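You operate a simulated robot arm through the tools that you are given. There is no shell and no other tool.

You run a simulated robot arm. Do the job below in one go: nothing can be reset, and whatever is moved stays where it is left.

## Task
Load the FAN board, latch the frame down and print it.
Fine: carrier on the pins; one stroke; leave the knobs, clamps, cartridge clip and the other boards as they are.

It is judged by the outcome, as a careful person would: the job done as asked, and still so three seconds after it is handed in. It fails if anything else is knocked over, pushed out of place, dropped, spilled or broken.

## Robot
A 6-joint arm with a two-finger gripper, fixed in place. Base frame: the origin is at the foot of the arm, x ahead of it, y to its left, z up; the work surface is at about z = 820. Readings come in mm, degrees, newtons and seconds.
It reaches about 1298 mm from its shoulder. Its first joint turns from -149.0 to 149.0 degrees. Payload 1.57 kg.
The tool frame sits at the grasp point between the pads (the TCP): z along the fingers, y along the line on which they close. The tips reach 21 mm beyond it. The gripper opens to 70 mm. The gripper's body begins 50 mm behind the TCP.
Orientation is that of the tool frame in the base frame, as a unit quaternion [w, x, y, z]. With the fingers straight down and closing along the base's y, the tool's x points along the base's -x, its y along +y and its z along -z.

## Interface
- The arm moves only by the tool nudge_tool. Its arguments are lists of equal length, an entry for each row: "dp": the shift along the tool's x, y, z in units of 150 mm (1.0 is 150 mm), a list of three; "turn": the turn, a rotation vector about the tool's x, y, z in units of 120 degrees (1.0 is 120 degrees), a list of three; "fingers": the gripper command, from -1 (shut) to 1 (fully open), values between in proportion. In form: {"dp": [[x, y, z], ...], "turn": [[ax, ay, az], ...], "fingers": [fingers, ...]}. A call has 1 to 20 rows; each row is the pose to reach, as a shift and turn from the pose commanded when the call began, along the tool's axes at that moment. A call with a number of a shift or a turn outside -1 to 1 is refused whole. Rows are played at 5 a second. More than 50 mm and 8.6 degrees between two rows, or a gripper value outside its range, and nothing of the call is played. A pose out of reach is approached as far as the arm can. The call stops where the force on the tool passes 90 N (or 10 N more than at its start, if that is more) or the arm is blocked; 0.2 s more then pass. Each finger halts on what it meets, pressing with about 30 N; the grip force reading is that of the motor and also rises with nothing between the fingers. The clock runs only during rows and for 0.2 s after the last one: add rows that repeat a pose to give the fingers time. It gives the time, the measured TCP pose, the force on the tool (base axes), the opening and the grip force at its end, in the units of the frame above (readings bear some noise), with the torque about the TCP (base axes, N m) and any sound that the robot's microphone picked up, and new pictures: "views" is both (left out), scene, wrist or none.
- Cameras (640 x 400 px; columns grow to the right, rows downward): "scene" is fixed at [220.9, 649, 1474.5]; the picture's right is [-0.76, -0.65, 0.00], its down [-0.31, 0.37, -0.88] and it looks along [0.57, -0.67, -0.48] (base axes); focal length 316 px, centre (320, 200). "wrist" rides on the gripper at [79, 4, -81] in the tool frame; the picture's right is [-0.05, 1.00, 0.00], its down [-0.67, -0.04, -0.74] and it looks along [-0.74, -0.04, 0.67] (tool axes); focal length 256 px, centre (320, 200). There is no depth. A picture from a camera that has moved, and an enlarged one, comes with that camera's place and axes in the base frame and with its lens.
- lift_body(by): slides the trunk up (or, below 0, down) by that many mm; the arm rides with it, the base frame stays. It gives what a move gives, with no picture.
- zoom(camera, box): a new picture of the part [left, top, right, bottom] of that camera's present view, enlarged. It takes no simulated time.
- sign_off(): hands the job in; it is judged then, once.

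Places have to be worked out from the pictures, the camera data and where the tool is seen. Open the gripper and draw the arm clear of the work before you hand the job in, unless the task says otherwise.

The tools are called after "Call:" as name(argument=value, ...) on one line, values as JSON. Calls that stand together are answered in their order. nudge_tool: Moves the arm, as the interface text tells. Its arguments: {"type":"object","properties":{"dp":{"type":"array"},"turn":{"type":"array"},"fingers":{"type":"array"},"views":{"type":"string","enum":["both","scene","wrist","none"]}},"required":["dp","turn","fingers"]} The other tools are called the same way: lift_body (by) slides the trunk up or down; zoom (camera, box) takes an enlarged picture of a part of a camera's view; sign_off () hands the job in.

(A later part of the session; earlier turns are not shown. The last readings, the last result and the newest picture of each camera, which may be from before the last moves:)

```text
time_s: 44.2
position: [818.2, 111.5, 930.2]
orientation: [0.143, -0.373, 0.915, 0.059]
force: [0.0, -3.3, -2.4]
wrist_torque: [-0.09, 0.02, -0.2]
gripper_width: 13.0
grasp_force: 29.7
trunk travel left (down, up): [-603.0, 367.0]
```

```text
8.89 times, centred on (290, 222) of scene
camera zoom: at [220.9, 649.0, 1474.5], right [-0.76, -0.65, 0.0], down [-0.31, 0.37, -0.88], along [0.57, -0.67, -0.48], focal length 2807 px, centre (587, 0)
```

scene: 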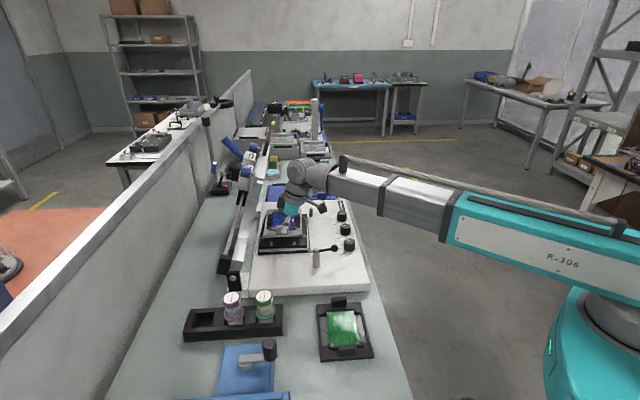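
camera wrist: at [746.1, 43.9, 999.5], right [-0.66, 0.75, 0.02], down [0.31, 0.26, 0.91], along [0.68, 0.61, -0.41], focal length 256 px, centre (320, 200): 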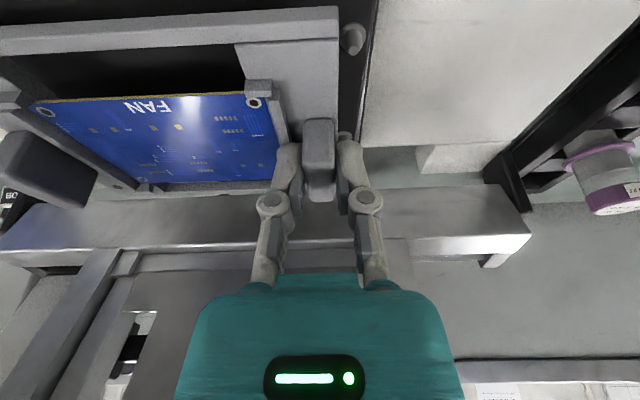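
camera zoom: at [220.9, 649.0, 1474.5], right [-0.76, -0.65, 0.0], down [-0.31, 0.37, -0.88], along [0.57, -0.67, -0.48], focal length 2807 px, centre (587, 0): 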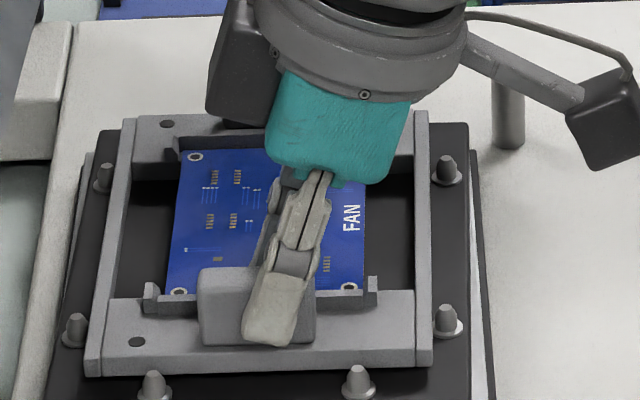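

The carrier has levelled and is now down between the pins, with a light 3 N side load because the near edge is touching the near pins. I'll ease back about 1 mm and lower in 2–3 mm steps.

Call:
nudge_tool(dp=[[0.0063, -0.006, -0.002], [0.0063, -0.006, -0.002]], turn=[[0, 0, 0], [0, 0, 0]], fingers=[-1, -1], views="none")

Call:
lift_body(by=-3)

Call:
zoom(camera="scene", box=[260, 200, 320, 245])

Call:
zoom(camera="wrist", box=[0, 0, 400, 250])

```text
time_s: 44.8
position: [818.1, 110.9, 931.0]
orientation: [0.144, -0.373, 0.915, 0.06]
force: [-0.3, -0.1, -0.3]
wrist_torque: [0.06, 0.01, -0.04]
gripper_width: 13.4
grasp_force: 29.4
trunk travel left (down, up): [-603.0, 367.0]
```

```text
time_s: 45.3
position: [817.9, 111.1, 926.8]
orientation: [0.143, -0.375, 0.914, 0.059]
force: [0.4, -0.9, -1.8]
wrist_torque: [0.01, 0.03, -0.07]
gripper_width: 13.3
grasp_force: 30.8
trunk travel left (down, up): [-600.0, 370.0]
```

```text
8.89 times, centred on (290, 222) of scene
camera zoom: at [220.9, 649.0, 1474.5], right [-0.76, -0.65, 0.0], down [-0.31, 0.37, -0.88], along [0.57, -0.67, -0.48], focal length 2807 px, centre (587, 0)
```

zoom: 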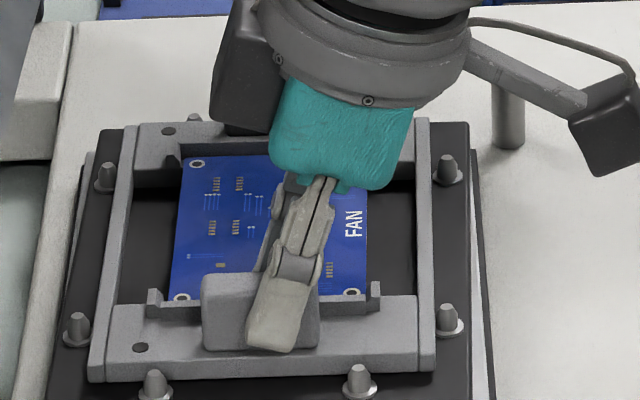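

```text
1.60 times, centred on (200, 125) of wrist
camera zoom: at [743.6, 44.3, 980.5], right [-0.66, 0.75, 0.02], down [0.32, 0.26, 0.91], along [0.68, 0.61, -0.41], focal length 410 px, centre (512, 320)
```

zoom: 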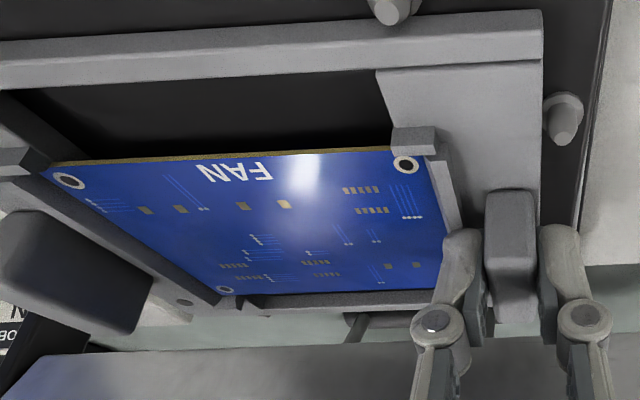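

The side load is gone and the carrier is still hanging free. Continuing down in 3 mm steps.

Call:
lift_body(by=-3)

Call:
lift_body(by=-2)

Call:
zoom(camera="scene", box=[260, 200, 320, 245])

Call:
zoom(camera="wrist", box=[230, 0, 400, 120])

```text
time_s: 45.8
position: [818.0, 111.4, 925.9]
orientation: [0.144, -0.373, 0.915, 0.057]
force: [1.2, -0.1, 5.8]
wrist_torque: [-0.24, 0.24, -0.05]
gripper_width: 13.1
grasp_force: 29.5
trunk travel left (down, up): [-597.0, 373.0]
```

```text
time_s: 46.4
position: [817.7, 111.0, 924.0]
orientation: [0.145, -0.373, 0.914, 0.059]
force: [4.8, -0.4, 28.2]
wrist_torque: [0.07, -0.17, 0.01]
gripper_width: 13.6
grasp_force: 30.3
trunk travel left (down, up): [-595.0, 375.0]
```

```text
8.89 times, centred on (290, 222) of scene
camera zoom: at [220.9, 649.0, 1474.5], right [-0.76, -0.65, 0.0], down [-0.31, 0.37, -0.88], along [0.57, -0.67, -0.48], focal length 2807 px, centre (587, 0)
```

zoom: 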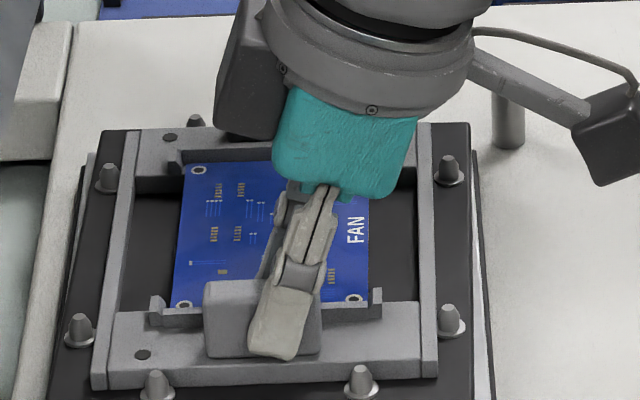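

```text
3.33 times, centred on (315, 60) of wrist
camera zoom: at [742.4, 44.2, 977.2], right [-0.66, 0.75, 0.02], down [0.31, 0.26, 0.92], along [0.68, 0.61, -0.4], focal length 853 px, centre (337, 667)
```

zoom: 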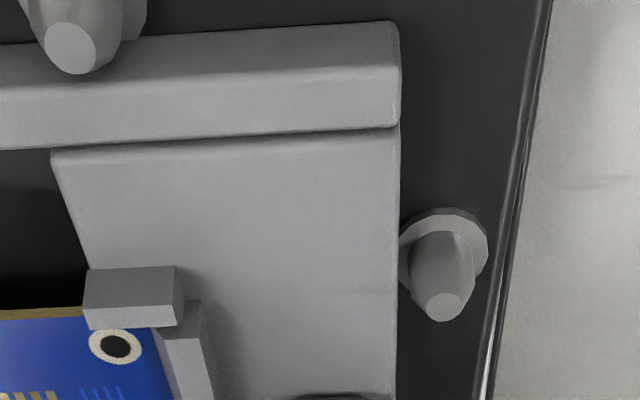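

Firm seating force of 28 N: the carrier is down inside all eight pins. I'll relieve the load by 1 mm and open the fingers gently.

Call:
lift_body(by=1.2)

Call:
nudge_tool(dp=[[0, 0, 0], [0, 0, 0], [0, 0, 0], [0, 0, 0]], turn=[[0, 0, 0], [0, 0, 0], [0, 0, 0], [0, 0, 0]], fingers=[-0.5, -0.3, -0.143, -0.143], views="wrist")

Call:
zoom(camera="scene", box=[260, 200, 320, 245])

```text
time_s: 46.9
position: [817.7, 110.5, 925.0]
orientation: [0.144, -0.374, 0.914, 0.06]
force: [3.2, -0.5, 16.5]
wrist_torque: [0.5, -0.52, -0.03]
gripper_width: 13.2
grasp_force: 29.8
trunk travel left (down, up): [-596.0, 374.0]
```

```text
time_s: 47.9
position: [819.2, 110.2, 923.7]
orientation: [0.143, -0.373, 0.915, 0.06]
force: [0.0, 0.7, 1.0]
wrist_torque: [-0.01, -0.02, -0.01]
gripper_width: 30.0
grasp_force: 0.0
trunk travel left (down, up): [-596.0, 374.0]
camera wrist: at [743.3, 44.2, 976.9], right [-0.66, 0.75, 0.02], down [0.31, 0.26, 0.91], along [0.68, 0.61, -0.41], focal length 256 px, centre (320, 200)
```

wrist: 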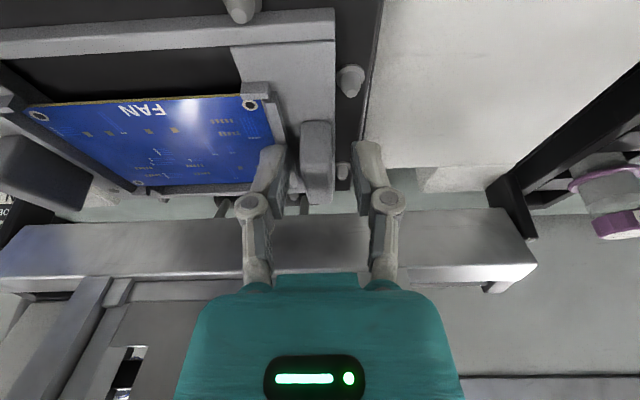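

```text
8.89 times, centred on (290, 222) of scene
camera zoom: at [220.9, 649.0, 1474.5], right [-0.76, -0.65, 0.0], down [-0.31, 0.37, -0.88], along [0.57, -0.67, -0.48], focal length 2807 px, centre (587, 0)
```

zoom: 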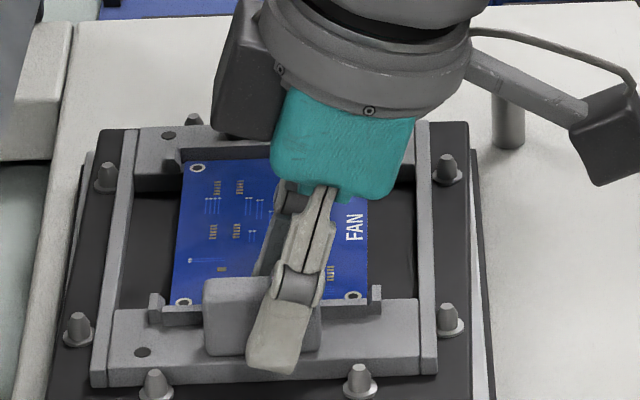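

Released, and the carrier stayed put. I'll raise straight up and then withdraw towards the operator side to inspect the seating.

Call:
lift_body(by=40)

Call:
lift_body(by=60)

Call:
nudge_tool(dp=[[0.28, 0, -0.09], [0.57, 0, -0.185], [0.85, 0, -0.276], [0.95, 0, -0.309], [0.95, 0, -0.309]], turn=[[0, 0, 0], [0, 0, 0], [0, 0, 0], [0, 0, 0], [0, 0, 0]], fingers=[-0.143, -0.143, 0, 0, 0], views="both")

Call:
zoom(camera="scene", box=[255, 200, 320, 245])

```text
time_s: 48.7
position: [818.8, 111.6, 964.9]
orientation: [0.143, -0.374, 0.914, 0.059]
force: [-1.0, -0.1, 0.9]
wrist_torque: [0.01, 0.02, 0.0]
gripper_width: 30.3
grasp_force: 0.1
trunk travel left (down, up): [-636.0, 334.0]
```

```text
time_s: 49.7
position: [818.4, 111.3, 1024.9]
orientation: [0.143, -0.374, 0.914, 0.059]
force: [-0.2, -0.5, 0.4]
wrist_torque: [-0.02, 0.01, 0.03]
gripper_width: 30.1
grasp_force: 0.1
trunk travel left (down, up): [-696.0, 274.0]
```

```text
time_s: 50.9
position: [711.2, 7.9, 1023.9]
orientation: [0.144, -0.373, 0.915, 0.06]
force: [0.1, -0.4, 0.7]
wrist_torque: [0.01, -0.01, 0.0]
gripper_width: 34.8
grasp_force: 0.0
trunk travel left (down, up): [-696.0, 274.0]
camera wrist: at [635.9, -60.1, 1076.8], right [-0.66, 0.75, 0.02], down [0.32, 0.26, 0.91], along [0.68, 0.61, -0.41], focal length 256 px, centre (320, 200)
```

scene: 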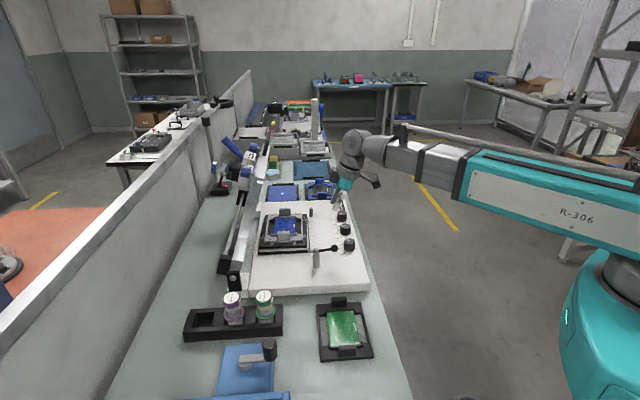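
wrist: 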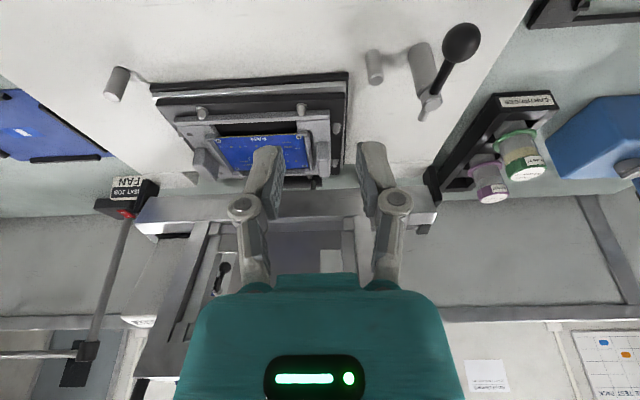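

```text
8.89 times, centred on (288, 222) of scene
camera zoom: at [220.9, 649.0, 1474.5], right [-0.76, -0.65, 0.0], down [-0.31, 0.37, -0.88], along [0.57, -0.67, -0.48], focal length 2807 px, centre (609, 0)
```

zoom: 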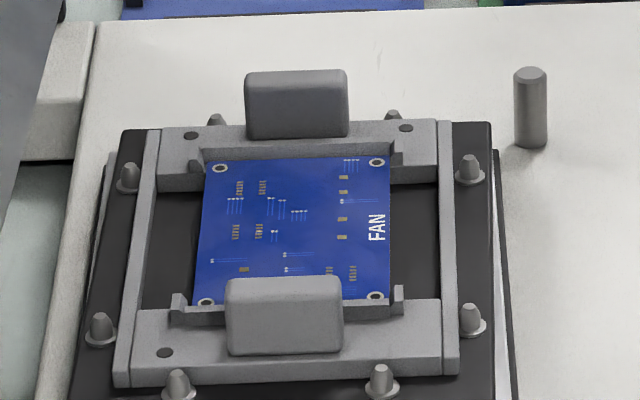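

The carrier sits inside all eight pins. I'll check from the wrist side that it's flat, and study the frame's handle in the same view.

Call:
zoom(camera="wrist", box=[140, 60, 360, 198])

Call:
zoom(camera="wrist", box=[110, 180, 260, 290])

Call:
zoom(camera="scene", box=[225, 125, 285, 215])

```text
2.90 times, centred on (250, 129) of wrist
camera zoom: at [635.9, -60.1, 1076.8], right [-0.66, 0.75, 0.02], down [0.32, 0.26, 0.91], along [0.68, 0.61, -0.41], focal length 742 px, centre (523, 406)
```

zoom: 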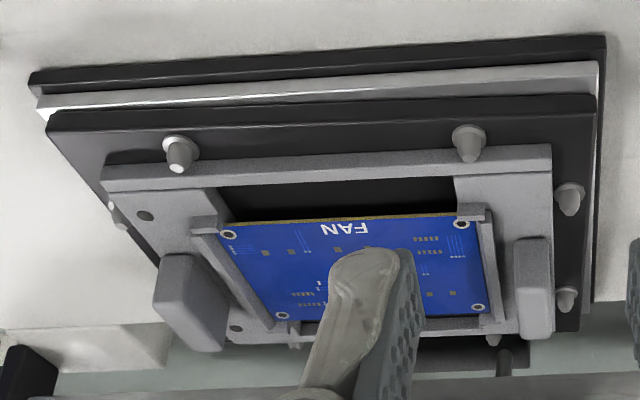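

```text
3.64 times, centred on (185, 235) of wrist
camera zoom: at [635.9, -60.1, 1076.8], right [-0.66, 0.75, 0.02], down [0.32, 0.26, 0.91], along [0.68, 0.61, -0.41], focal length 931 px, centre (811, 73)
```

zoom: 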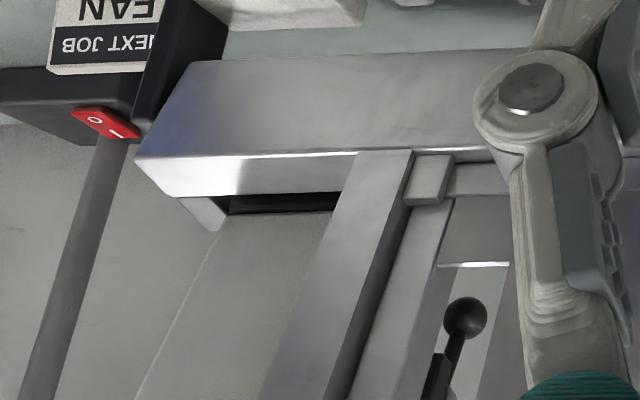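

```text
4.44 times, centred on (255, 170) of scene
camera zoom: at [220.9, 649.0, 1474.5], right [-0.76, -0.65, 0.0], down [-0.31, 0.37, -0.88], along [0.57, -0.67, -0.48], focal length 1404 px, centre (609, 333)
```

zoom: 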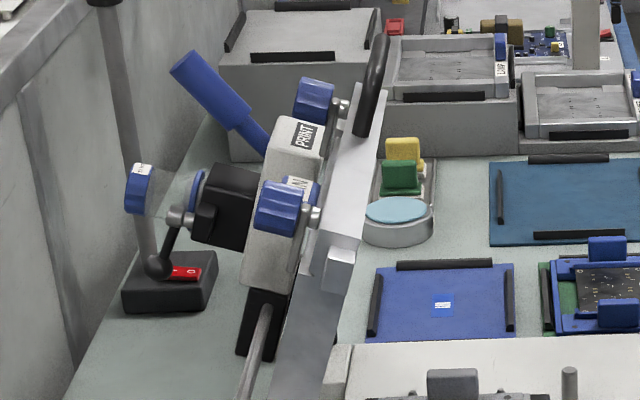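

The carrier is flat and located by all eight pins.

Next is the frame. Its handle bar runs along s from about 585 to 680 at n≈705, z≈1177, on a circle of about 291 mm around the hinge. I'll raise, roll the gripper 90° and tilt to 45°, so the fingers can cage the bar all the way down its arc.

Call:
lift_body(by=150)

Call:
nudge_tool(dp=[[0, 0, 0], [0, 0, 0], [0, 0, 0], [0, 0, 0], [0, 0, 0], [0, 0, 0], [0, 0, 0], [0, 0, 0], [0, 0, 0], [0, 0, 0], [0, 0, 0], [0, 0, 0], [0, 0, 0]], turn=[[0, 0, 0.0625], [0, 0, 0.125], [0, 0, 0.1875], [0, 0, 0.25], [0, 0, 0.3125], [0, 0, 0.375], [0, 0, 0.4375], [0, 0, 0.5], [0, 0, 0.5625], [0, 0, 0.625], [0, 0, 0.6875], [0, 0, 0.75], [0, 0, 0.75]], fingers=[0, 0, 0, 0, 0, 0, 0, 0, 0, 0, 0, 0, 0], views="both")

```text
time_s: 52.6
position: [710.6, 6.9, 1174.8]
orientation: [0.143, -0.374, 0.915, 0.06]
force: [-0.2, 0.7, -0.2]
wrist_torque: [0.03, -0.03, -0.02]
gripper_width: 35.2
grasp_force: 0.0
trunk travel left (down, up): [-846.0, 124.0]
```

```text
time_s: 55.5
position: [709.6, 7.9, 1174.5]
orientation: [0.06, 0.384, 0.91, 0.144]
force: [0.0, -0.5, -0.2]
wrist_torque: [-0.01, -0.02, 0.01]
gripper_width: 35.2
grasp_force: 0.1
trunk travel left (down, up): [-846.0, 124.0]
camera wrist: at [639.9, 50.1, 1252.6], right [0.72, 0.63, 0.31], down [0.28, -0.66, 0.7], along [0.64, -0.41, -0.65], focal length 256 px, centre (320, 200)
```

scene: 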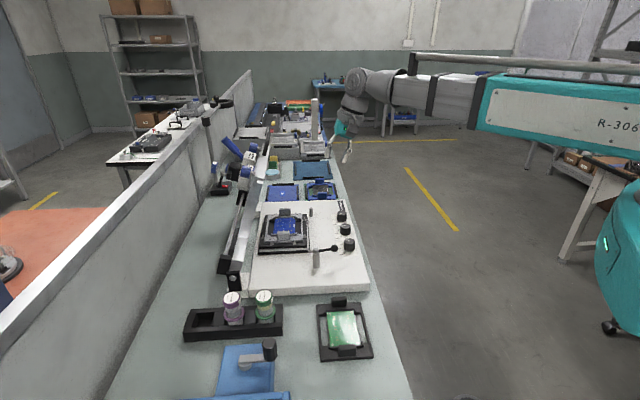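
wrist: 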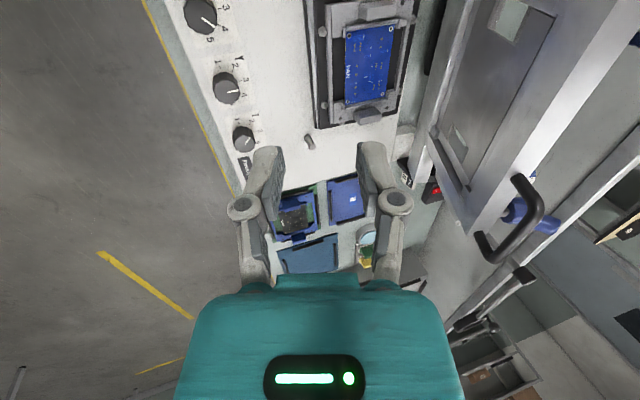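

The roll worked and the handle is clearly visible now. Zooming in to locate it accurately.

Call:
zoom(camera="wrist", box=[440, 150, 600, 280])

Call:
zoom(camera="wrist", box=[400, 0, 640, 150])

```text
3.08 times, centred on (520, 215) of wrist
camera zoom: at [639.9, 50.1, 1252.6], right [0.72, 0.63, 0.31], down [0.28, -0.66, 0.7], along [0.64, -0.41, -0.65], focal length 788 px, centre (-295, 154)
```

zoom: 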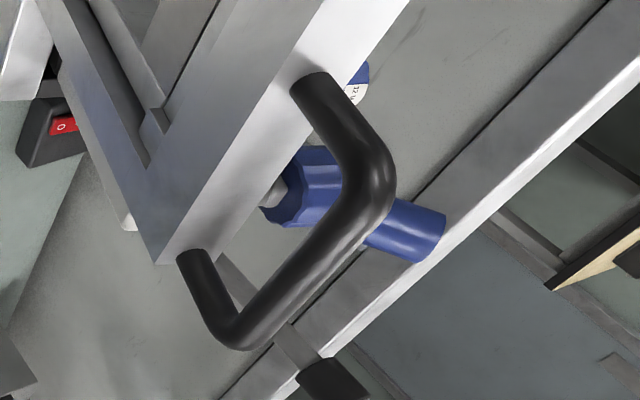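

```text
2.67 times, centred on (520, 75) of wrist
camera zoom: at [639.9, 50.1, 1252.6], right [0.72, 0.63, 0.31], down [0.28, -0.66, 0.7], along [0.64, -0.41, -0.65], focal length 683 px, centre (-213, 533)
```

zoom: 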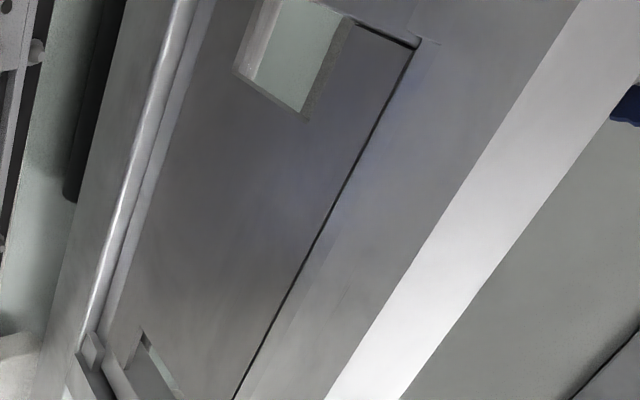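

The handle bar is at n≈706, z≈1174, s 592–674, about 12.7 mm thick. Now tilting the tool to 45°, towards the frame's handle, with compensation for the fixed arm plane.

Call:
nudge_tool(dp=[[0, 0.0169, -0.052], [0, 0.0385, -0.1186], [0, 0.0649, -0.1997], [0, 0.0956, -0.294], [0, 0.0956, -0.294]], turn=[[-0.05625, 0, 0], [-0.1125, 0, 0], [-0.16875, 0, 0], [-0.225, 0, 0], [-0.225, 0, 0]], fingers=[0.6, 0.6, 0.6, 0.6, 0.6], views="wrist")

```text
time_s: 56.6
position: [711.4, 7.7, 1219.7]
orientation: [0.148, 0.358, 0.852, 0.353]
force: [-1.3, -0.3, 0.2]
wrist_torque: [-0.02, -0.01, 0.05]
gripper_width: 55.8
grasp_force: 0.0
out of reach, approached as far as the arm can: row 4
trunk travel left (down, up): [-846.0, 124.0]
camera wrist: at [617.4, 26.8, 1279.9], right [0.54, 0.46, 0.71], down [0.07, -0.86, 0.5], along [0.84, -0.22, -0.5], focal length 256 px, centre (320, 200)
```

wrist: 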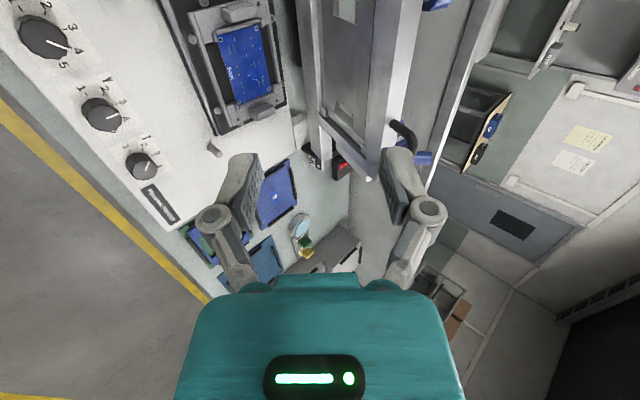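

The tilt is right at 45°. Now moving to sit in front of and above the handle, staying 60+ mm away from it for now.

Call:
nudge_tool(dp=[[-0.2, 0.08, 0.08], [-0.4, 0.17, 0.17], [-0.6, 0.25, 0.25], [-0.8, 0.34, 0.34], [-0.935, 0.41, 0.41], [-0.935, 0.41, 0.41]], turn=[[0, 0, 0], [0, 0, 0], [0, 0, 0], [0, 0, 0], [0, 0, 0], [0, 0, 0]], fingers=[0.6, 0.6, 0.6, 0.6, 0.6, 0.6], views="both")

Call:
zoom(camera="scene", box=[220, 80, 340, 200])

```text
time_s: 58.0
position: [871.5, -32.3, 1220.0]
orientation: [0.147, 0.358, 0.852, 0.353]
force: [-0.2, 0.2, 0.2]
wrist_torque: [-0.03, 0.0, -0.01]
gripper_width: 55.8
grasp_force: 0.0
trunk travel left (down, up): [-846.0, 124.0]
camera wrist: at [776.8, -13.0, 1279.8], right [0.54, 0.46, 0.7], down [0.07, -0.86, 0.5], along [0.84, -0.22, -0.5], focal length 256 px, centre (320, 200)
```

scene: 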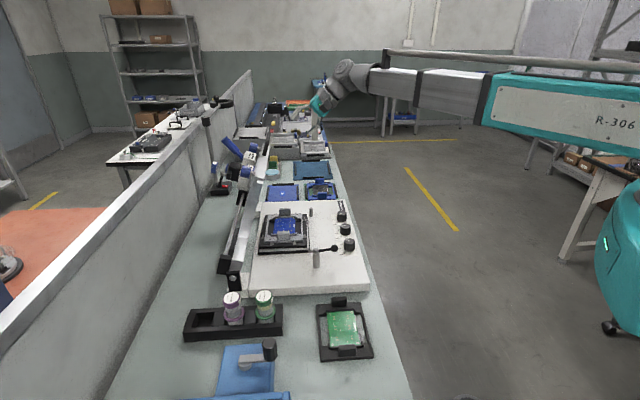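
wrist: 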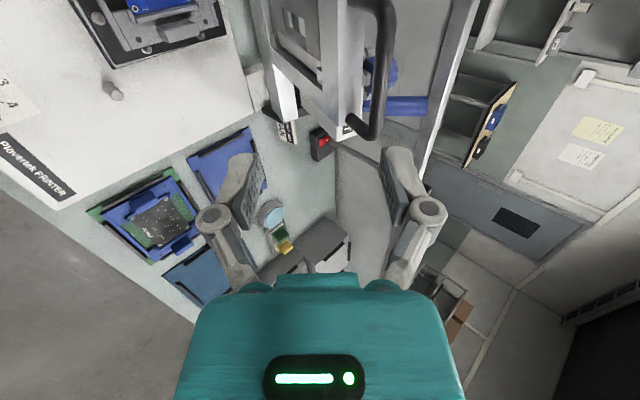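

```text
3.33 times, centred on (280, 140) of scene
camera zoom: at [220.9, 649.0, 1474.5], right [-0.76, -0.65, 0.0], down [-0.31, 0.37, -0.88], along [0.57, -0.67, -0.48], focal length 1053 px, centre (453, 400)
```

zoom: 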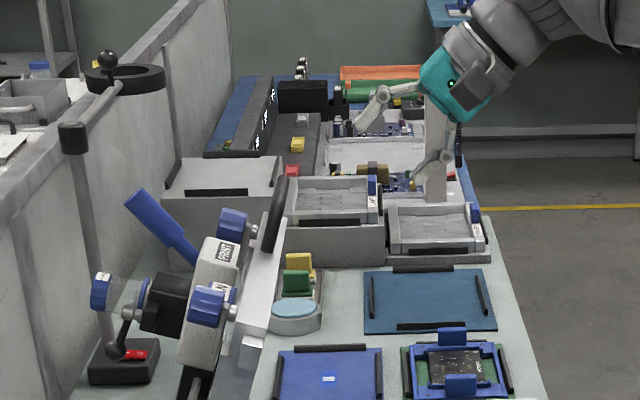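

The handle bar solves to n≈709, z≈1172 from these two views. Moving 61 mm towards it so the finger axis lines up with the bar, still about 65 mm short.

Call:
nudge_tool(dp=[[0, 0.1, 0.1], [0, 0.2, 0.2], [0, 0.2875, 0.2875], [0, 0.2875, 0.2875]], turn=[[0, 0, 0], [0, 0, 0], [0, 0, 0], [0, 0, 0]], fingers=[0.6, 0.6, 0.6, 0.6], views="wrist")

Call:
zoom(camera="wrist", box=[220, 0, 440, 200])

Call:
zoom(camera="scene", box=[240, 80, 340, 160])

```text
time_s: 59.0
position: [917.8, 11.7, 1219.1]
orientation: [0.147, 0.359, 0.852, 0.352]
force: [0.7, 0.1, -0.2]
wrist_torque: [-0.03, 0.0, 0.0]
gripper_width: 55.9
grasp_force: 0.1
trunk travel left (down, up): [-846.0, 124.0]
camera wrist: at [822.3, 30.2, 1279.7], right [0.54, 0.46, 0.7], down [0.07, -0.86, 0.5], along [0.84, -0.22, -0.5], focal length 256 px, centre (320, 200)
```

wrist: 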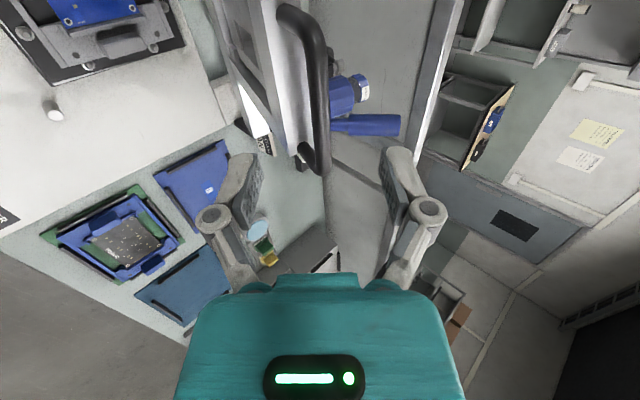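

```text
2.00 times, centred on (330, 100) of wrist
camera zoom: at [822.3, 30.2, 1279.7], right [0.54, 0.46, 0.7], down [0.07, -0.86, 0.5], along [0.84, -0.22, -0.5], focal length 512 px, centre (300, 400)
```

zoom: 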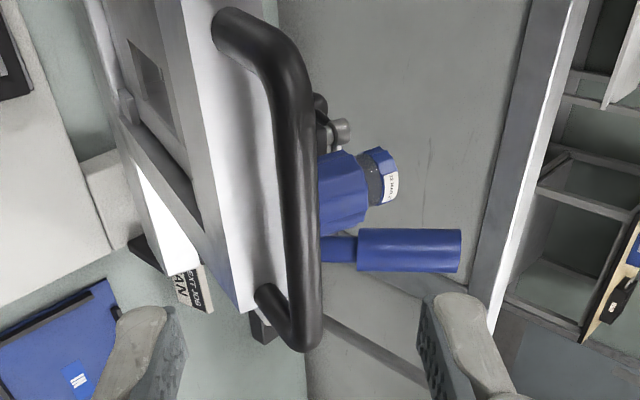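

```text
5.00 times, centred on (290, 120) of scene
camera zoom: at [220.9, 649.0, 1474.5], right [-0.76, -0.65, 0.0], down [-0.31, 0.37, -0.88], along [0.57, -0.67, -0.48], focal length 1579 px, centre (470, 600)
```

zoom: 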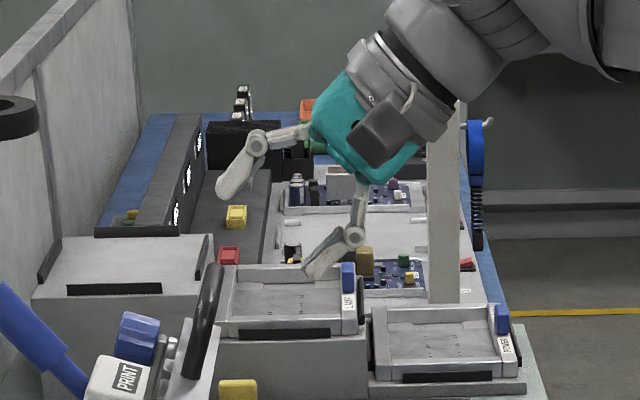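

The bar lies right on the finger axis, about 60 mm ahead. I'll advance along the 45° line in alternating small trunk and arm steps.

Call:
lift_body(by=-14)

Call:
nudge_tool(dp=[[0, 0.066, 0.066], [0, 0.132, 0.132], [0, 0.132, 0.132]], turn=[[0, 0, 0], [0, 0, 0], [0, 0, 0]], fingers=[0.6, 0.6, 0.6], views="none")

Call:
lift_body(by=-14)

Call:
zoom(camera="wrist", box=[220, 0, 440, 200])

Call:
zoom(camera="scene", box=[240, 80, 340, 160])

```text
time_s: 59.7
position: [916.3, 10.0, 1204.2]
orientation: [0.147, 0.359, 0.852, 0.35]
force: [-1.0, -0.2, 0.2]
wrist_torque: [-0.04, -0.03, 0.01]
gripper_width: 56.0
grasp_force: 0.1
trunk travel left (down, up): [-832.0, 138.0]
```

```text
time_s: 60.5
position: [936.7, 31.0, 1205.8]
orientation: [0.147, 0.358, 0.852, 0.352]
force: [0.2, -0.1, -0.4]
wrist_torque: [-0.01, -0.02, 0.0]
gripper_width: 56.1
grasp_force: 0.1
trunk travel left (down, up): [-832.0, 138.0]
```

```text
time_s: 61.1
position: [935.5, 30.5, 1191.1]
orientation: [0.148, 0.358, 0.852, 0.353]
force: [-0.4, 0.3, -0.3]
wrist_torque: [0.01, 0.0, 0.01]
gripper_width: 55.8
grasp_force: 0.1
trunk travel left (down, up): [-818.0, 152.0]
```

```text
2.00 times, centred on (330, 100) of wrist
camera zoom: at [841.8, 49.9, 1251.7], right [0.54, 0.46, 0.7], down [0.07, -0.86, 0.5], along [0.84, -0.22, -0.5], focal length 512 px, centre (300, 400)
```

zoom: 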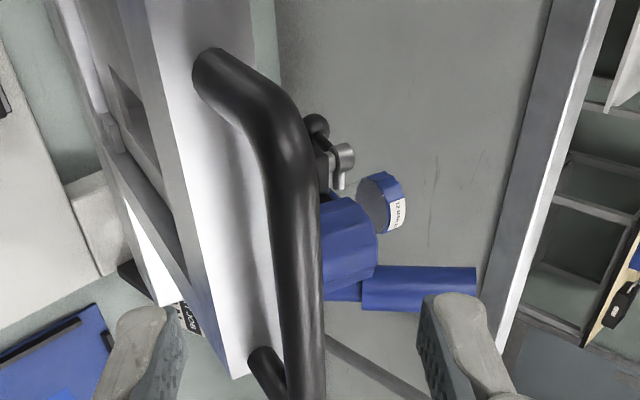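

```text
5.00 times, centred on (290, 120) of scene
camera zoom: at [220.9, 649.0, 1474.5], right [-0.76, -0.65, 0.0], down [-0.31, 0.37, -0.88], along [0.57, -0.67, -0.48], focal length 1579 px, centre (470, 600)
```

zoom: 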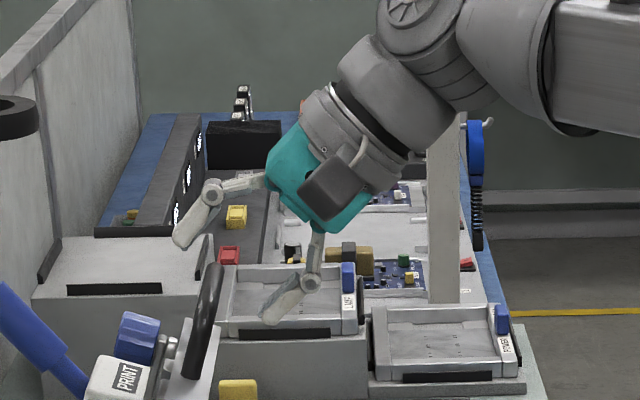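

Still well aligned, with about 25 mm left to go. Advancing the last steps to put the bar between the pads.

Call:
lift_body(by=-8)

Call:
nudge_tool(dp=[[0, 0.04, 0.04], [0, 0.075, 0.075], [0, 0.075, 0.075]], turn=[[0, 0, 0], [0, 0, 0], [0, 0, 0]], fingers=[0.6, 0.6, 0.6], views="none")

Call:
lift_body(by=-8)

Call:
zoom(camera="wrist", box=[200, 60, 440, 210])

Call:
zoom(camera="scene", box=[240, 90, 340, 170])

```text
time_s: 61.7
position: [935.4, 31.3, 1182.6]
orientation: [0.146, 0.359, 0.852, 0.352]
force: [0.0, -1.1, 0.1]
wrist_torque: [-0.01, -0.05, 0.0]
gripper_width: 56.0
grasp_force: 0.0
trunk travel left (down, up): [-810.0, 160.0]
```

```text
time_s: 62.5
position: [947.5, 40.2, 1183.4]
orientation: [0.147, 0.359, 0.852, 0.351]
force: [0.0, 0.4, 0.1]
wrist_torque: [0.03, 0.0, 0.04]
gripper_width: 56.2
grasp_force: 0.1
trunk travel left (down, up): [-810.0, 160.0]
```

```text
time_s: 63.0
position: [947.3, 40.7, 1175.0]
orientation: [0.147, 0.359, 0.852, 0.351]
force: [-0.5, -0.9, -1.0]
wrist_torque: [0.01, 0.01, -0.01]
gripper_width: 56.2
grasp_force: 0.0
trunk travel left (down, up): [-802.0, 168.0]
```

```text
2.67 times, centred on (320, 135) of wrist
camera zoom: at [853.0, 60.6, 1235.7], right [0.54, 0.46, 0.7], down [0.07, -0.86, 0.5], along [0.84, -0.22, -0.5], focal length 683 px, centre (320, 373)
```

zoom: 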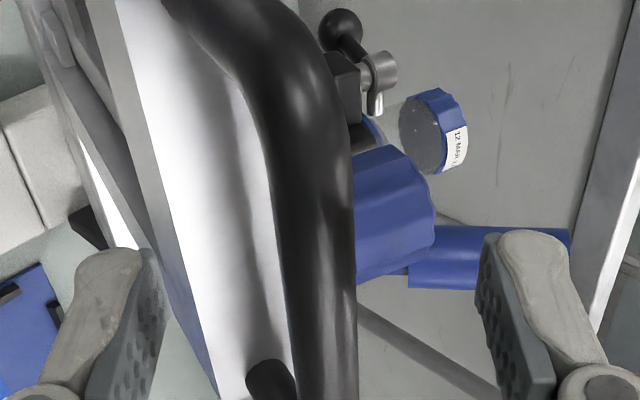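

```text
5.00 times, centred on (290, 130) of scene
camera zoom: at [220.9, 649.0, 1474.5], right [-0.76, -0.65, 0.0], down [-0.31, 0.37, -0.88], along [0.57, -0.67, -0.48], focal length 1579 px, centre (470, 550)
```

zoom: 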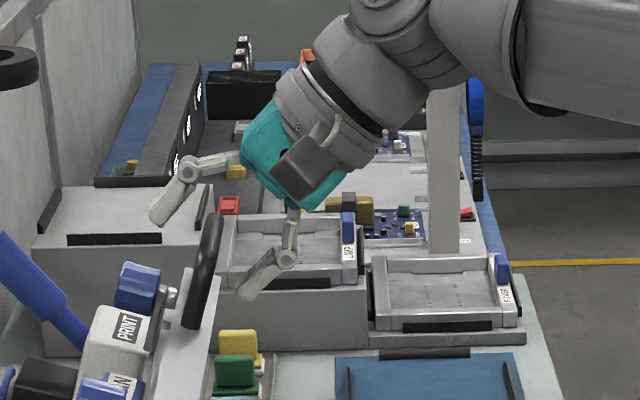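

The bar is now centred between the pads, about 6 mm beyond the TCP. I'll close to a loose 17 mm cage around it, so the bar can slide and turn but not escape.

Call:
nudge_tool(dp=[[0, 0, 0], [0, 0, 0], [0, 0, 0], [0, 0, 0], [0, 0, 0], [0, 0, 0]], turn=[[0, 0, 0], [0, 0, 0], [0, 0, 0], [0, 0, 0], [0, 0, 0], [0, 0, 0]], fingers=[0.2, -0.1, -0.35, -0.515, -0.515, -0.515], views="both")

Call:
zoom(camera="wrist", box=[200, 60, 440, 210])

```text
time_s: 64.4
position: [948.0, 42.2, 1175.6]
orientation: [0.147, 0.36, 0.852, 0.351]
force: [-0.3, 0.1, 0.0]
wrist_torque: [-0.05, 0.02, 0.0]
gripper_width: 17.0
grasp_force: 0.1
trunk travel left (down, up): [-802.0, 168.0]
camera wrist: at [853.1, 60.6, 1235.6], right [0.54, 0.46, 0.7], down [0.07, -0.86, 0.5], along [0.84, -0.22, -0.5], focal length 256 px, centre (320, 200)
```

scene: 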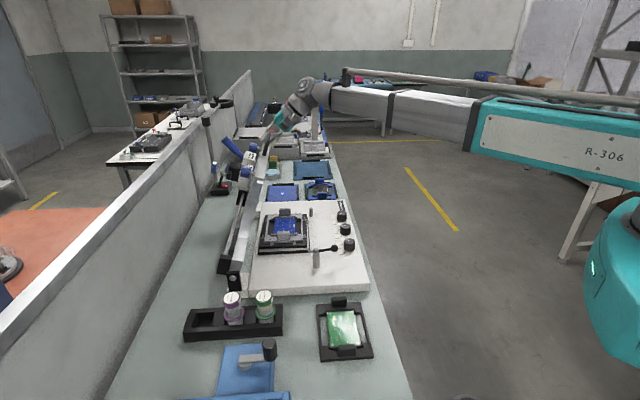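
wrist: 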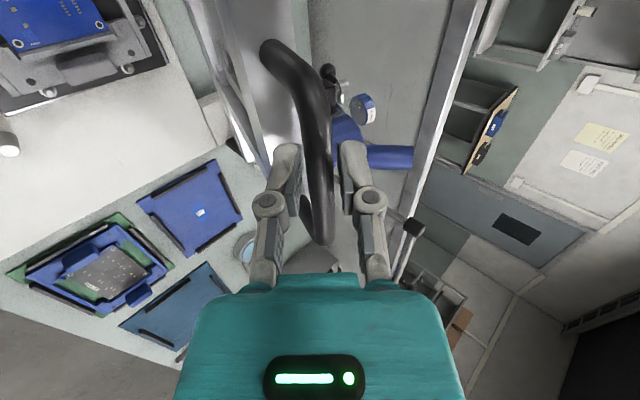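

```text
2.67 times, centred on (320, 135) of wrist
camera zoom: at [853.1, 60.6, 1235.6], right [0.54, 0.46, 0.7], down [0.07, -0.86, 0.5], along [0.84, -0.22, -0.5], focal length 683 px, centre (320, 373)
```

zoom: 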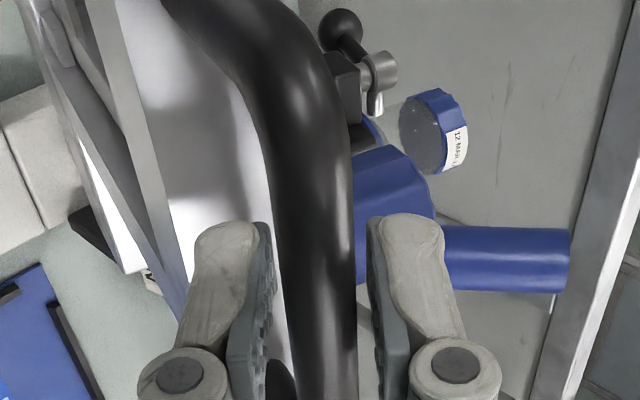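

The cage is set and the bar floats freely inside it. First a small test: lowering 6 mm to see how the frame responds.

Call:
lift_body(by=-6)

Call:
nudge_tool(dp=[[0, -0.024, -0.024], [0, -0.047, -0.047], [0, -0.047, -0.047]], turn=[[0, 0, 0], [0, 0, 0], [0, 0, 0]], fingers=[-0.515, -0.515, -0.515], views="wrist")

Call:
zoom(camera="scene", box=[220, 100, 320, 220])

```text
time_s: 65.0
position: [948.4, 41.1, 1168.9]
orientation: [0.147, 0.359, 0.852, 0.353]
force: [0.2, 0.3, 1.5]
wrist_torque: [0.01, 0.04, 0.01]
gripper_width: 18.7
grasp_force: 0.8
trunk travel left (down, up): [-796.0, 174.0]
```

```text
time_s: 65.8
position: [939.8, 34.2, 1168.4]
orientation: [0.147, 0.358, 0.852, 0.352]
force: [0.4, 1.0, 0.2]
wrist_torque: [0.03, 0.0, -0.02]
gripper_width: 17.6
grasp_force: 0.8
trunk travel left (down, up): [-796.0, 174.0]
camera wrist: at [846.0, 53.7, 1229.6], right [0.54, 0.46, 0.7], down [0.07, -0.86, 0.5], along [0.84, -0.22, -0.5], focal length 256 px, centre (320, 200)
```

wrist: 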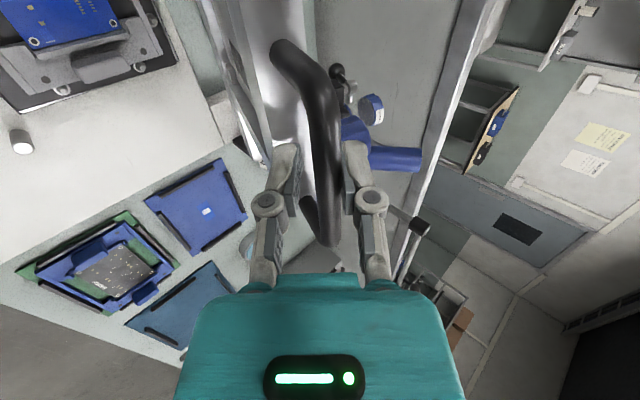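

```text
3.33 times, centred on (270, 160) of scene
camera zoom: at [220.9, 649.0, 1474.5], right [-0.76, -0.65, 0.0], down [-0.31, 0.37, -0.88], along [0.57, -0.67, -0.48], focal length 1053 px, centre (487, 333)
```

zoom: 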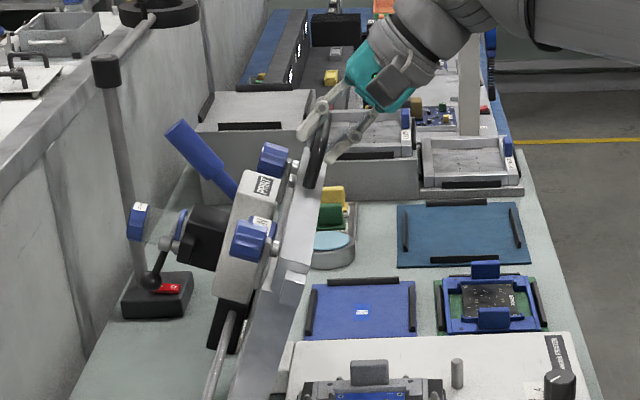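

The frame follows with only 1–2 N, so the hinge is gentle. Continuing along the arc with slightly larger steps.

Call:
lift_body(by=-8)

Call:
nudge_tool(dp=[[0, -0.04, -0.04], [0, -0.08, -0.08], [0, -0.12, -0.12], [0, -0.12, -0.12]], turn=[[0, 0, 0], [0, 0, 0], [0, 0, 0], [0, 0, 0]], fingers=[-0.515, -0.515, -0.515, -0.515], views="wrist")

Call:
zoom(camera="scene", box=[220, 100, 320, 220])

```text
time_s: 66.3
position: [940.6, 34.7, 1160.3]
orientation: [0.147, 0.359, 0.852, 0.352]
force: [0.1, 0.9, 1.1]
wrist_torque: [-0.01, 0.03, 0.02]
gripper_width: 17.8
grasp_force: 0.7
trunk travel left (down, up): [-788.0, 182.0]
```

```text
time_s: 67.3
position: [921.0, 17.1, 1160.9]
orientation: [0.147, 0.359, 0.852, 0.352]
force: [0.3, 0.4, 1.3]
wrist_torque: [0.0, -0.02, -0.03]
gripper_width: 17.4
grasp_force: 0.0
trunk travel left (down, up): [-788.0, 182.0]
camera wrist: at [827.7, 36.1, 1221.6], right [0.54, 0.46, 0.7], down [0.07, -0.86, 0.5], along [0.84, -0.22, -0.5], focal length 256 px, centre (320, 200)
```

wrist: 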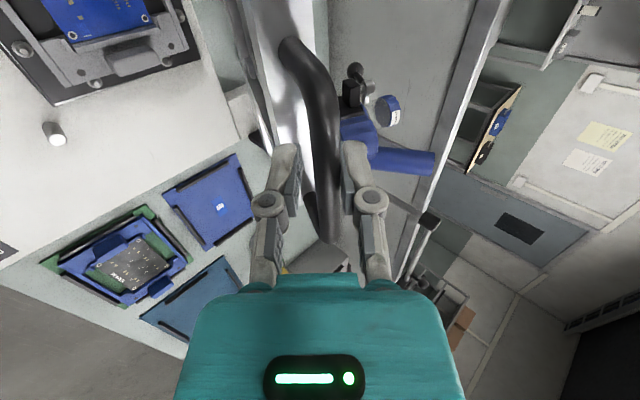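

```text
3.33 times, centred on (270, 160) of scene
camera zoom: at [220.9, 649.0, 1474.5], right [-0.76, -0.65, 0.0], down [-0.31, 0.37, -0.88], along [0.57, -0.67, -0.48], focal length 1053 px, centre (487, 333)
```

zoom: 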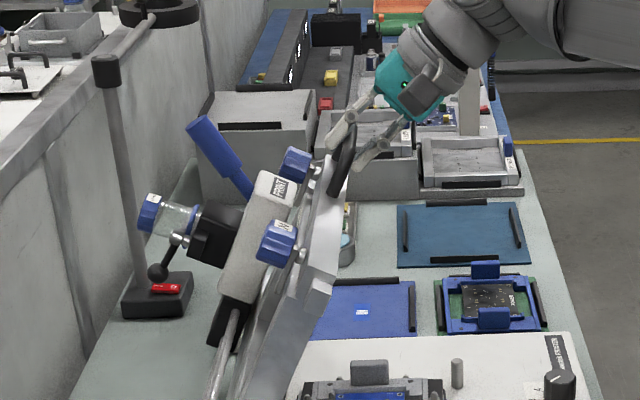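

The frame is swinging down smoothly and the handle stays caged. Continuing the arc.

Call:
lift_body(by=-15)

Call:
nudge_tool(dp=[[0, -0.04, -0.04], [0, -0.085, -0.085], [0, -0.13, -0.13], [0, -0.17, -0.17], [0, -0.17, -0.17]], turn=[[0, 0, 0], [0, 0, 0], [0, 0, 0], [0, 0, 0], [0, 0, 0]], fingers=[-0.515, -0.515, -0.515, -0.515, -0.515], views="wrist")

Call:
lift_body(by=-18)

Call:
zoom(camera="wrist", box=[200, 60, 440, 210])

```text
time_s: 68.0
position: [922.5, 17.8, 1145.6]
orientation: [0.147, 0.358, 0.853, 0.351]
force: [0.8, 0.2, -0.1]
wrist_torque: [0.0, -0.02, 0.0]
gripper_width: 17.5
grasp_force: 0.1
trunk travel left (down, up): [-773.0, 197.0]
```

```text
time_s: 69.2
position: [897.5, -8.4, 1145.4]
orientation: [0.147, 0.359, 0.852, 0.352]
force: [-0.4, -0.2, 0.7]
wrist_torque: [0.0, -0.02, -0.01]
gripper_width: 17.0
grasp_force: 0.0
trunk travel left (down, up): [-773.0, 197.0]
camera wrist: at [802.3, 10.8, 1206.6], right [0.54, 0.46, 0.7], down [0.07, -0.86, 0.5], along [0.84, -0.22, -0.5], focal length 256 px, centre (320, 200)
```

wrist: 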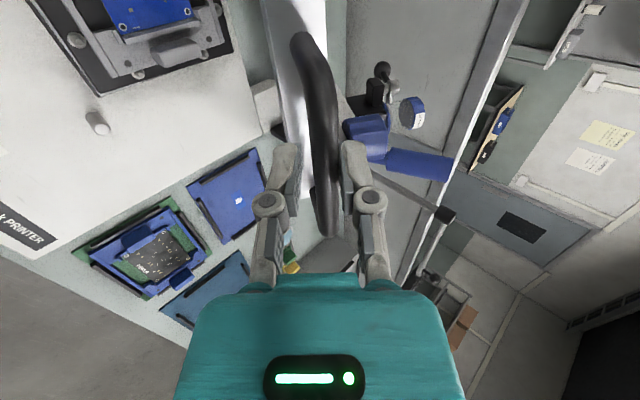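

```text
time_s: 69.8
position: [896.9, -7.9, 1127.5]
orientation: [0.146, 0.36, 0.852, 0.351]
force: [-0.4, 0.1, -0.1]
wrist_torque: [0.02, 0.02, 0.0]
gripper_width: 17.0
grasp_force: 0.1
trunk travel left (down, up): [-755.0, 215.0]
```

```text
2.67 times, centred on (320, 135) of wrist
camera zoom: at [802.2, 11.0, 1188.6], right [0.54, 0.46, 0.7], down [0.07, -0.86, 0.5], along [0.84, -0.22, -0.5], focal length 683 px, centre (320, 373)
```

zoom: 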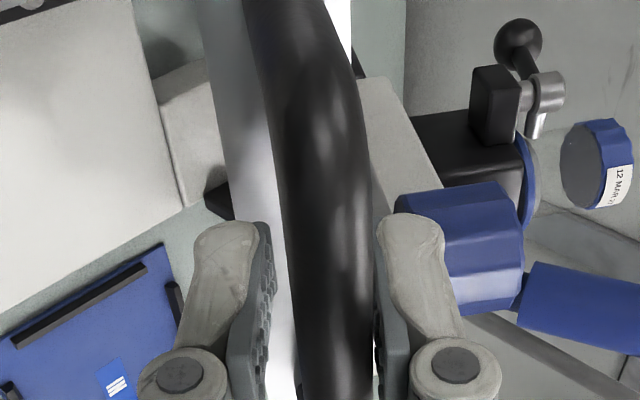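

Almost no force, with the bar still centred. Continuing.

Call:
nudge_tool(dp=[[0, -0.04, -0.04], [0, -0.08, -0.08], [0, -0.12, -0.12], [0, -0.151, -0.151], [0, -0.151, -0.151]], turn=[[0, 0, 0], [0, 0, 0], [0, 0, 0], [0, 0, 0], [0, 0, 0]], fingers=[-0.515, -0.515, -0.515, -0.515, -0.515], views="none")

Call:
lift_body(by=-24)

Call:
zoom(camera="wrist", box=[200, 60, 440, 210])

Call:
zoom(camera="scene", box=[220, 100, 340, 240])

```text
time_s: 71.0
position: [872.8, -32.6, 1128.4]
orientation: [0.147, 0.359, 0.852, 0.352]
force: [-1.4, 0.0, -0.1]
wrist_torque: [-0.01, 0.0, -0.02]
gripper_width: 17.4
grasp_force: 0.9
trunk travel left (down, up): [-755.0, 215.0]
```

```text
time_s: 71.7
position: [872.3, -30.9, 1103.6]
orientation: [0.147, 0.359, 0.852, 0.352]
force: [-0.1, 0.0, -0.7]
wrist_torque: [0.0, -0.01, -0.01]
gripper_width: 17.5
grasp_force: 0.8
trunk travel left (down, up): [-731.0, 239.0]
```

```text
2.67 times, centred on (320, 135) of wrist
camera zoom: at [779.0, -12.2, 1164.5], right [0.54, 0.46, 0.7], down [0.07, -0.86, 0.5], along [0.84, -0.22, -0.5], focal length 683 px, centre (320, 373)
```

zoom: 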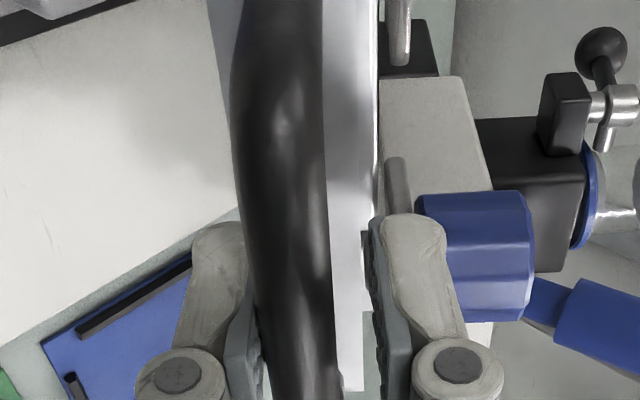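

```text
2.86 times, centred on (280, 170) of scene
camera zoom: at [220.9, 649.0, 1474.5], right [-0.76, -0.65, 0.0], down [-0.31, 0.37, -0.88], along [0.57, -0.67, -0.48], focal length 902 px, centre (434, 286)
```

zoom: 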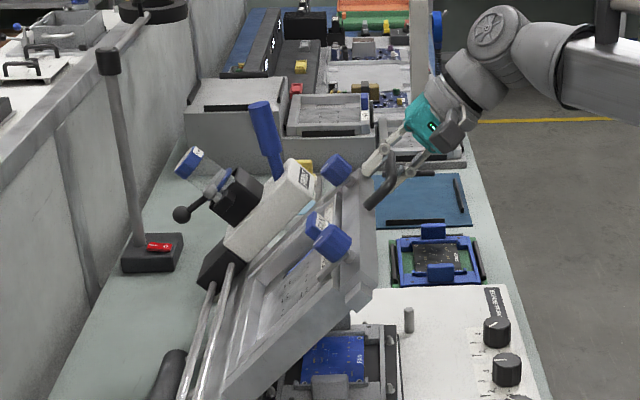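

Past the half-way point: the frame now rests lightly on the lower finger and stays under control. Continuing down.

Call:
nudge_tool(dp=[[0, -0.035, -0.035], [0, -0.075, -0.075], [0, -0.11, -0.11], [0, -0.11, -0.11]], turn=[[0, 0, 0], [0, 0, 0], [0, 0, 0], [0, 0, 0]], fingers=[-0.515, -0.515, -0.515, -0.515], views="none")

Call:
lift_body(by=-28)

Call:
nudge_tool(dp=[[0, -0.035, -0.035], [0, -0.075, -0.075], [0, -0.11, -0.11], [0, -0.11, -0.11]], turn=[[0, 0, 0], [0, 0, 0], [0, 0, 0], [0, 0, 0]], fingers=[-0.515, -0.515, -0.515, -0.515], views="wrist")

Call:
zoom(camera="wrist", box=[200, 60, 440, 210])

```text
time_s: 72.7
position: [856.8, -48.8, 1104.0]
orientation: [0.146, 0.358, 0.852, 0.351]
force: [-0.2, -2.4, 0.2]
wrist_torque: [-0.04, -0.01, 0.03]
gripper_width: 17.7
grasp_force: 0.3
trunk travel left (down, up): [-731.0, 239.0]
```

```text
time_s: 73.5
position: [857.6, -48.6, 1076.2]
orientation: [0.147, 0.358, 0.853, 0.351]
force: [-0.4, -0.1, -1.5]
wrist_torque: [-0.03, -0.01, 0.02]
gripper_width: 18.1
grasp_force: 0.9
trunk travel left (down, up): [-703.0, 267.0]
```

```text
time_s: 74.5
position: [839.2, -63.0, 1075.6]
orientation: [0.147, 0.359, 0.852, 0.352]
force: [-0.4, -0.8, -0.9]
wrist_torque: [-0.03, -0.01, 0.0]
gripper_width: 18.0
grasp_force: 0.6
trunk travel left (down, up): [-703.0, 267.0]
camera wrist: at [745.7, -45.0, 1136.6], right [0.54, 0.46, 0.7], down [0.07, -0.86, 0.5], along [0.84, -0.22, -0.5], focal length 256 px, centre (320, 200)
```

wrist: 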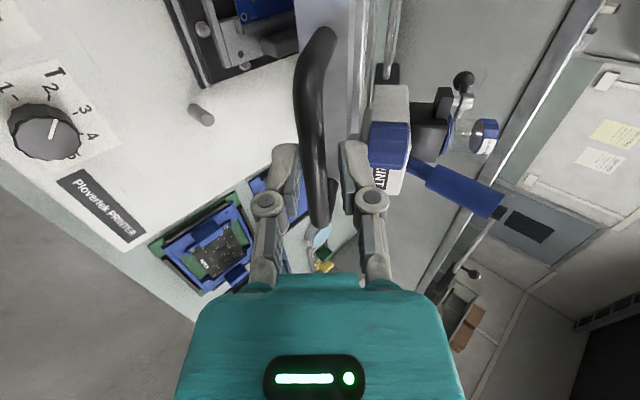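

```text
2.67 times, centred on (320, 135) of wrist
camera zoom: at [745.7, -45.0, 1136.6], right [0.54, 0.46, 0.7], down [0.07, -0.86, 0.5], along [0.84, -0.22, -0.5], focal length 683 px, centre (320, 373)
```

zoom: 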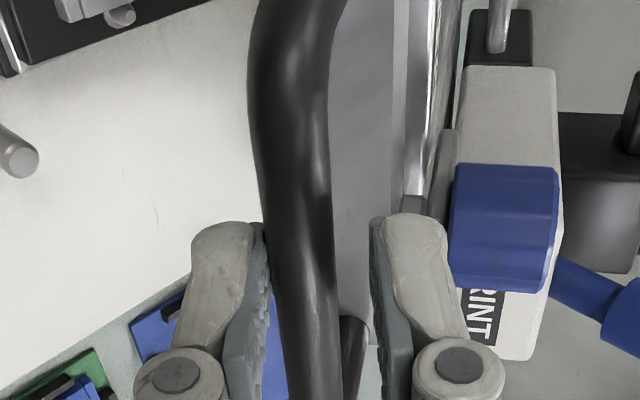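

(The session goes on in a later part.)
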